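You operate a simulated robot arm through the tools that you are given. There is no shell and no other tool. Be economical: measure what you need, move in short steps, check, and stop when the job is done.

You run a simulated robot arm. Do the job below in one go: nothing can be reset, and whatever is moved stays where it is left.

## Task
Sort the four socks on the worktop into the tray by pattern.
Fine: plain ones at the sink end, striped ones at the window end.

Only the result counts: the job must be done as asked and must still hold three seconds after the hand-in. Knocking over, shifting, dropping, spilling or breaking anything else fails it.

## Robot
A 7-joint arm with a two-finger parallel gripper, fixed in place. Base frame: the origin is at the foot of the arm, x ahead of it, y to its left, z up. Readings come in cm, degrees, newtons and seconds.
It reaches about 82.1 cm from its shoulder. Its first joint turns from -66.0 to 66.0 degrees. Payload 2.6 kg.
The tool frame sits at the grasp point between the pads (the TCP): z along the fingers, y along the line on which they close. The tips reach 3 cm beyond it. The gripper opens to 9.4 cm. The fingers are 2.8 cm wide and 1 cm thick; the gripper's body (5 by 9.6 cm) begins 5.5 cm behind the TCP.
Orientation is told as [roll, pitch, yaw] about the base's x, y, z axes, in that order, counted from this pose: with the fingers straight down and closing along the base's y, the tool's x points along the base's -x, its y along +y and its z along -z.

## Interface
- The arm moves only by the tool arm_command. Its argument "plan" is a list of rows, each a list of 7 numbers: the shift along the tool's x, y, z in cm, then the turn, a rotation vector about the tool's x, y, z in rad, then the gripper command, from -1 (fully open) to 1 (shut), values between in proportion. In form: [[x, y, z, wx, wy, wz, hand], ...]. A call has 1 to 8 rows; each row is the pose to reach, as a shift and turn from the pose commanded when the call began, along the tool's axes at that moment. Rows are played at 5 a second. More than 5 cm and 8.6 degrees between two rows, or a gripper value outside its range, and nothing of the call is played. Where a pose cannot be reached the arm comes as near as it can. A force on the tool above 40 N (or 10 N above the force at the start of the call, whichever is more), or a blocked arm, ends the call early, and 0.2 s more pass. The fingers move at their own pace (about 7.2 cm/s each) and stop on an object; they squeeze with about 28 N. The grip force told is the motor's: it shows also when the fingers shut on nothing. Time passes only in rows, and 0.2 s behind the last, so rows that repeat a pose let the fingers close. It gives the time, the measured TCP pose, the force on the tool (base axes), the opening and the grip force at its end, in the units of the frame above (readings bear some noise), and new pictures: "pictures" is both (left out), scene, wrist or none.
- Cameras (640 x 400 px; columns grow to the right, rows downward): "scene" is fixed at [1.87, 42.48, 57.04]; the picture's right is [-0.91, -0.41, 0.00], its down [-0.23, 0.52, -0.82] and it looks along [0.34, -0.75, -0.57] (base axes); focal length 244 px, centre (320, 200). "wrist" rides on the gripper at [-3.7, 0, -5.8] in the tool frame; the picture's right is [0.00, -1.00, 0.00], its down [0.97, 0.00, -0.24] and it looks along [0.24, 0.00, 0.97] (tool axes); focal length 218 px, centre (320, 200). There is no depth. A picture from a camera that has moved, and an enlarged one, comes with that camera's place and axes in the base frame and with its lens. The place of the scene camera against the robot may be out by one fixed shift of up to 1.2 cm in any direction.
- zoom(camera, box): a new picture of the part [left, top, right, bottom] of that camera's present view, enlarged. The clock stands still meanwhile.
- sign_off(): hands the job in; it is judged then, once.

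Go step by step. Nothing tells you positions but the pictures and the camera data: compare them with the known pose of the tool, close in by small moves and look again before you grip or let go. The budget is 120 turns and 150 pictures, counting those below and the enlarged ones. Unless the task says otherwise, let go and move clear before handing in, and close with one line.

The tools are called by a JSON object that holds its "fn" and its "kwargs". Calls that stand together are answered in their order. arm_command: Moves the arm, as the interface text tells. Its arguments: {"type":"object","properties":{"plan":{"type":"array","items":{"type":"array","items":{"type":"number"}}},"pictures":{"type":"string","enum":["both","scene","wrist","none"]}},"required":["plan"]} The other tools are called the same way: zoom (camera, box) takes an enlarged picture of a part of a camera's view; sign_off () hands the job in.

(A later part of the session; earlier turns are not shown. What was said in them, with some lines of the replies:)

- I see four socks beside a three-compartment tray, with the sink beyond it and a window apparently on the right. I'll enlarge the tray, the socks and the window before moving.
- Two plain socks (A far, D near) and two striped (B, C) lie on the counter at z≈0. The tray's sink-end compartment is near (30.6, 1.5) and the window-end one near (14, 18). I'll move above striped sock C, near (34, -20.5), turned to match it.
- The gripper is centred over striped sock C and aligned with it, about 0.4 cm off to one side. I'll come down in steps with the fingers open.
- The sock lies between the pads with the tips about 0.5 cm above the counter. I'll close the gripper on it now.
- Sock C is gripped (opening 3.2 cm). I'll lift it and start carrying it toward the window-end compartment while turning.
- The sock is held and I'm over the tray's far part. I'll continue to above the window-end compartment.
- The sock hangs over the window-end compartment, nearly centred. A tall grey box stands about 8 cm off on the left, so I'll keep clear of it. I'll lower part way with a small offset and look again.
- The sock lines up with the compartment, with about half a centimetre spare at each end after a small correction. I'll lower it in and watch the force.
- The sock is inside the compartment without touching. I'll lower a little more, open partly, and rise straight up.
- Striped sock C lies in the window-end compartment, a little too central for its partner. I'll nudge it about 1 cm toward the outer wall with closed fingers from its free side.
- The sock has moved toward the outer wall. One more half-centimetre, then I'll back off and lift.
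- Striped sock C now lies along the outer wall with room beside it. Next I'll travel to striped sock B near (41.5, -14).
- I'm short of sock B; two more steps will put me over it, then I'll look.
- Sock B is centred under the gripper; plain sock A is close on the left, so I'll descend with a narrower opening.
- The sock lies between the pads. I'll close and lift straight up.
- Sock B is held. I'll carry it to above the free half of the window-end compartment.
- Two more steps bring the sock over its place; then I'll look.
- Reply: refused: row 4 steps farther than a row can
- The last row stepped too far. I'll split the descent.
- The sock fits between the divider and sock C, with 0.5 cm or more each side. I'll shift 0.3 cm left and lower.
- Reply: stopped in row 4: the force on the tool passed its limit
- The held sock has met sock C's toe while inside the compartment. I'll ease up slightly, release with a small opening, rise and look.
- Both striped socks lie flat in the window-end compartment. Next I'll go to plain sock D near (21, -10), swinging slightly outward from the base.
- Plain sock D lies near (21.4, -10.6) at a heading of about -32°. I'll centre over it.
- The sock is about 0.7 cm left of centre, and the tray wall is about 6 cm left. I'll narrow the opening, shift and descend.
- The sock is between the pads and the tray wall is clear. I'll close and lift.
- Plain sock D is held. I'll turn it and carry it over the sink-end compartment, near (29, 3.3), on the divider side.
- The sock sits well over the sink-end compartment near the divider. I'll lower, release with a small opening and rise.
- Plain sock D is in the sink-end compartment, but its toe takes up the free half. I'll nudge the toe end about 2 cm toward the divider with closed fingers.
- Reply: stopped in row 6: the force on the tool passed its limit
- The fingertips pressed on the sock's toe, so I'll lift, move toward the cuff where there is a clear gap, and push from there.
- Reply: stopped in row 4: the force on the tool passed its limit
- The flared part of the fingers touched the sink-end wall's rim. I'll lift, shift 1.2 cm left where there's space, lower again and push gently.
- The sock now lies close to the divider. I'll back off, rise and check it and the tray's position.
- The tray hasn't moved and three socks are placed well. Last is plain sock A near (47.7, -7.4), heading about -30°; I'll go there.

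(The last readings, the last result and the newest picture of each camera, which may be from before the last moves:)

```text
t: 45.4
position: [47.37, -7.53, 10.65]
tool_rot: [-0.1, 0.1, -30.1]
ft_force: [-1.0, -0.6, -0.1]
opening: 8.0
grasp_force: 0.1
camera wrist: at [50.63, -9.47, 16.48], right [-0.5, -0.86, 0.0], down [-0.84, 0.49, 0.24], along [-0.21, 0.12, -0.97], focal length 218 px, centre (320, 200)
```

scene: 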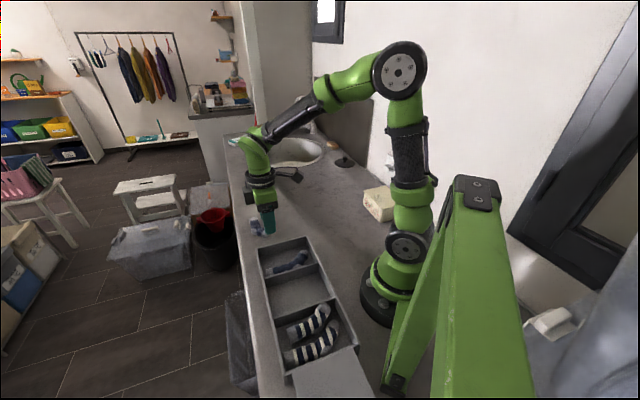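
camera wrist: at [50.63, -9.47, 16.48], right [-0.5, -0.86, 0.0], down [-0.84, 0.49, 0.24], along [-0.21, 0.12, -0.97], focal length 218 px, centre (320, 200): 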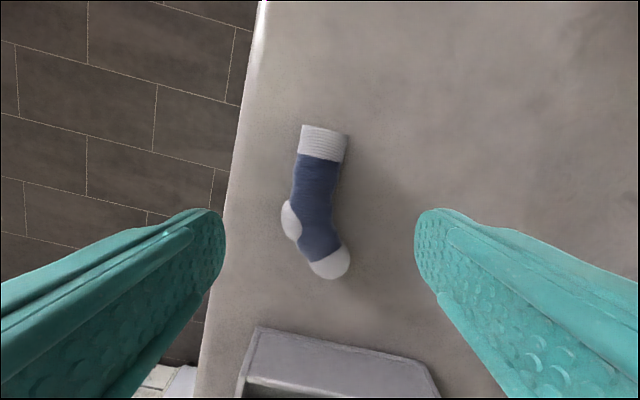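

Sock A is nearly centred, clear of the counter edge. I'll descend with a small shift, opened to about 7.5 cm.

{"fn": "arm_command", "kwargs": {"plan": [[0, 0.4, 2, 0, 0, 0, -0.6], [0, 0.4, 5, 0, 0, 0, -0.6], [0, 0.4, 7.25, 0, 0, 0, -0.6], [0, 0.4, 7.25, 0, 0, 0, -0.6]], "pictures": "wrist"}}

```text
t: 46.4
position: [47.61, -7.29, 3.44]
tool_rot: [-0.1, 0.1, -30.1]
ft_force: [-1.1, -0.2, 0.9]
opening: 7.54
grasp_force: 0.1
camera wrist: at [50.81, -9.14, 9.29], right [-0.5, -0.87, 0.0], down [-0.84, 0.49, 0.24], along [-0.21, 0.12, -0.97], focal length 218 px, centre (320, 200)
```

wrist: 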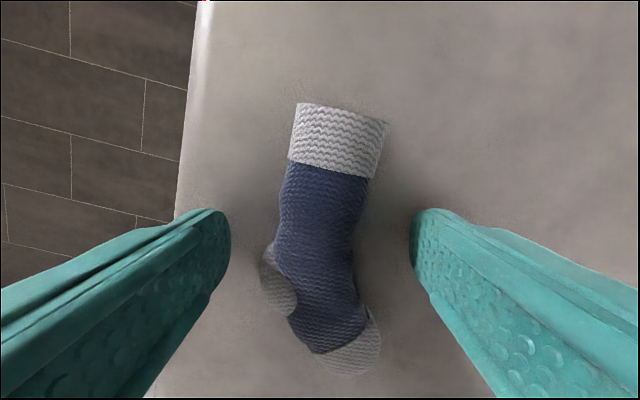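

Sock A is well between the pads. I'll close and lift.

{"fn": "arm_command", "kwargs": {"plan": [[0, 0, 0, 0, 0, 0, 0.2], [0, 0, 0, 0, 0, 0, 1], [0, 0, 0, 0, 0, 0, 1], [0, 0, 0, 0, 0, 0, 1], [0, 0, 0, 0, 0, 0, 1], [0, 0, -4.5, 0, 0, 0, 1], [0, 0, -9, 0, 0, 0, 1], [0, 0, -13, 0, 0, 0, 1]], "pictures": "wrist"}}

```text
t: 48.2
position: [47.66, -7.37, 16.39]
tool_rot: [-0.2, 0.1, -30.2]
ft_force: [0.7, 0.2, 0.1]
opening: 2.86
grasp_force: 28.1
camera wrist: at [50.78, -9.12, 22.21], right [-0.5, -0.87, 0.0], down [-0.84, 0.49, 0.24], along [-0.21, 0.12, -0.97], focal length 218 px, centre (320, 200)
```

wrist: 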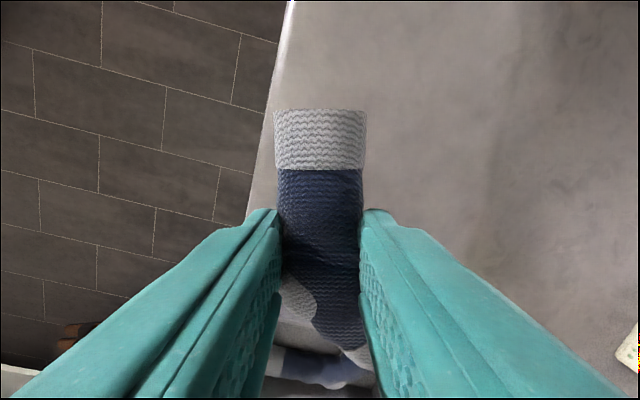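

Plain sock A is held. I'll carry it over the free half of the sink-end compartment, a bit toward the counter-edge side to clear the other sock's toe.

{"fn": "arm_command", "kwargs": {"plan": [[2.15, 0.05, 0, 0, 0, -0.133, 1], [4.3, 0.1, 0, 0, 0, -0.266, 1], [6.45, 0.15, 0, 0, 0, -0.399, 1], [8.6, 0.2, 0, 0, 0, -0.532, 1], [10.75, 0.25, 0, 0, 0, -0.665, 1], [12.9, 0.3, 0, 0, 0, -0.798, 1], [15.05, 0.35, 0, 0, 0, -0.931, 1], [17.2, 0.4, 0, 0, 0, -1.064, 1]], "pictures": "none"}}

{"fn": "arm_command", "kwargs": {"plan": [[0, 0, 0, 0, 0, -0.133, 1], [0, 0, 2, 0, 0, -0.266, 1], [0, 0, 6, 0, 0, -0.266, 1], [0, 0, 6, 0, 0, -0.266, 1]], "pictures": "wrist"}}

```text
t: 50.0
position: [32.73, 1.78, 16.47]
tool_rot: [-0.1, 0.1, 31.0]
ft_force: [0.7, -0.6, -1.1]
opening: 2.84
grasp_force: 27.5
```

```text
t: 51.0
position: [32.66, 1.8, 10.43]
tool_rot: [0.0, 0.0, 46.3]
ft_force: [0.3, 0.0, -0.4]
opening: 2.86
grasp_force: 27.8
camera wrist: at [35.39, 4.47, 16.19], right [0.72, -0.69, 0.0], down [-0.67, -0.7, 0.24], along [-0.17, -0.17, -0.97], focal length 218 px, centre (320, 200)
```

wrist: 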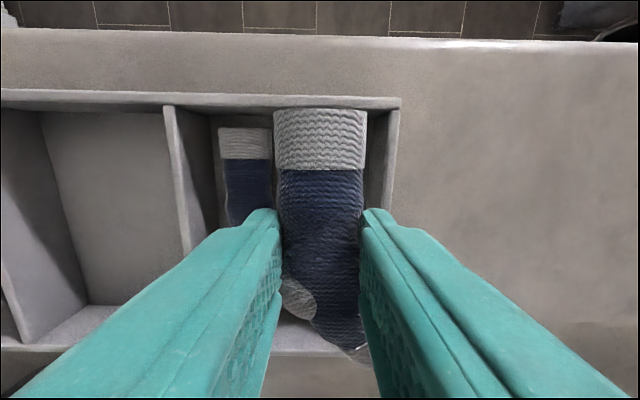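

The sock hangs with about 1 cm clearance on all sides. I'll lower it while watching force.

{"fn": "arm_command", "kwargs": {"plan": [[0, -0.05, 2, 0, 0, 0, 1], [0, -0.05, 3.8, 0, 0, 0, 1], [0, -0.05, 4.8, 0, 0, 0, 1], [0, -0.05, 5.5, 0, 0, 0, 1], [0, -0.05, 5.5, 0, 0, 0, 1]], "pictures": "wrist"}}

```text
t: 52.2
position: [32.93, 1.89, 4.87]
tool_rot: [0.2, 0.2, 46.0]
ft_force: [-16.7, 6.3, 27.2]
opening: 3.33
grasp_force: 28.4
camera wrist: at [35.38, 4.42, 10.76], right [0.72, -0.69, 0.0], down [-0.67, -0.7, 0.24], along [-0.17, -0.17, -0.97], focal length 218 px, centre (320, 200)
```

wrist: 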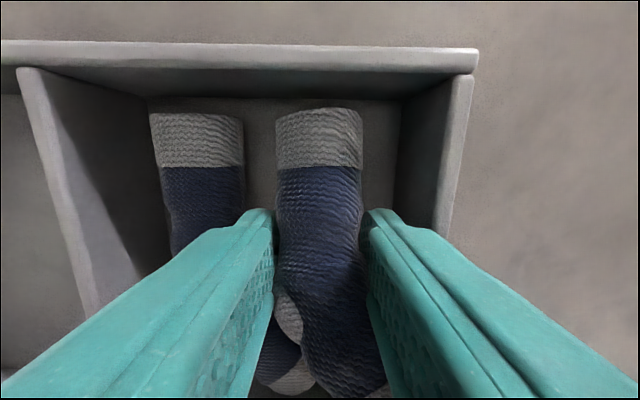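

It's inside, resting on the other sock's toe. I'll ease up, release and rise to check.

{"fn": "arm_command", "kwargs": {"plan": [[0, 0, -0.7, 0, 0, 0, 1], [0, 0, -0.7, 0, 0, 0, 0.08], [0, 0, -0.7, 0, 0, 0, 0.08], [0, 0, -0.7, 0, 0, 0, 0.08], [0, 0, -4, 0, 0, 0, 0.08], [0, 0, -8, 0, 0, 0, 0.08], [0, 0, -12, 0, 0, 0, 0.08]]}}

{"fn": "zoom", "kwargs": {"camera": "wrist", "box": [180, 60, 460, 300]}}

```text
t: 53.8
position: [32.88, 1.71, 17.0]
tool_rot: [0.1, 0.1, 46.1]
ft_force: [0.2, 0.1, -0.6]
opening: 4.32
grasp_force: 0.1
camera wrist: at [35.47, 4.34, 22.82], right [0.72, -0.69, 0.0], down [-0.67, -0.7, 0.24], along [-0.17, -0.17, -0.97], focal length 218 px, centre (320, 200)
```

scene: 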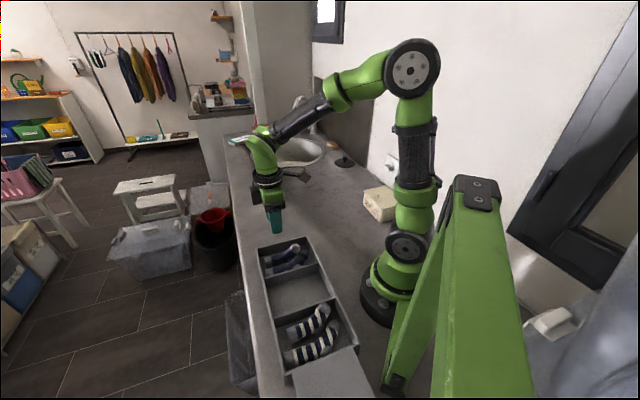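
wrist: 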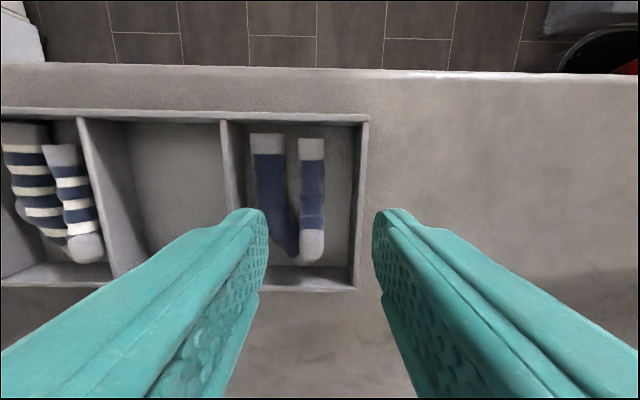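

```text
1.67 times, centred on (320, 180) of wrist
camera zoom: at [35.47, 4.34, 22.82], right [0.72, -0.69, 0.0], down [-0.67, -0.7, 0.24], along [-0.17, -0.17, -0.97], focal length 364 px, centre (320, 233)
```

zoom: 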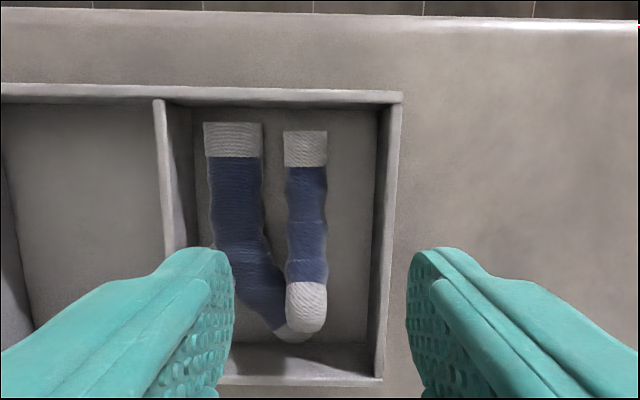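

All four socks are in the right compartments; sock A leans on its partner's toe. I'll rise clear and check once more that it is settled.

{"fn": "arm_command", "kwargs": {"plan": [[-1, -3, -3, 0, 0, 0, 0], [-2, -6, -6, 0, 0, 0, 0], [-2, -6, -6, 0, 0, 0, 0], [-2, -6, -6, 0, 0, 0, 0], [-2, -6, -6, 0, 0, 0, 0], [-2, -6, -6, 0, 0, 0, 0]], "pictures": "wrist"}}

{"fn": "zoom", "kwargs": {"camera": "scene", "box": [220, 190, 400, 400]}}

```text
t: 55.2
position: [38.65, -0.92, 22.98]
tool_rot: [0.1, 0.1, 46.1]
ft_force: [-0.6, -0.5, -0.3]
opening: 4.71
grasp_force: 0.0
camera wrist: at [41.22, 1.64, 28.81], right [0.72, -0.69, 0.0], down [-0.67, -0.7, 0.24], along [-0.17, -0.17, -0.97], focal length 218 px, centre (320, 200)
```

wrist: 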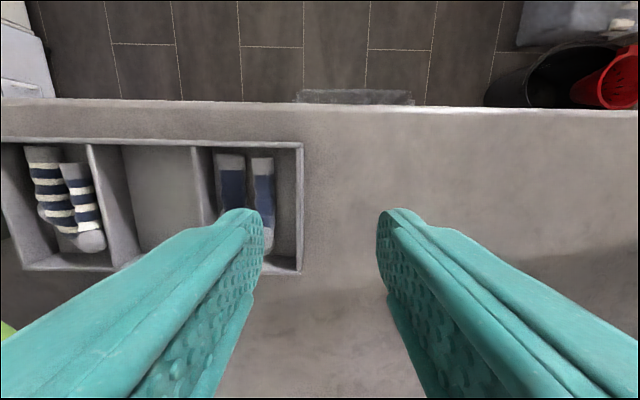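

```text
1.90 times, centred on (310, 295) of scene
camera zoom: at [1.87, 42.48, 57.04], right [-0.91, -0.41, 0.0], down [-0.23, 0.52, -0.82], along [0.34, -0.75, -0.57], focal length 464 px, centre (339, 19)
```

zoom: 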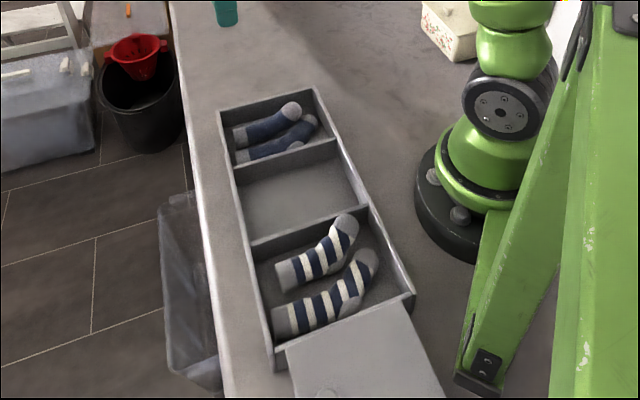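

Both plain socks are in the sink-end compartment and both striped ones in the window-end compartment. The tray is where it was and the arm is clear, so I'm handing in.

{"fn": "sign_off", "kwargs": {}}

```text
The job is handed in.
```

All four socks are in the tray: the two plain ones in the sink-end compartment and the two striped ones in the window-end compartment.
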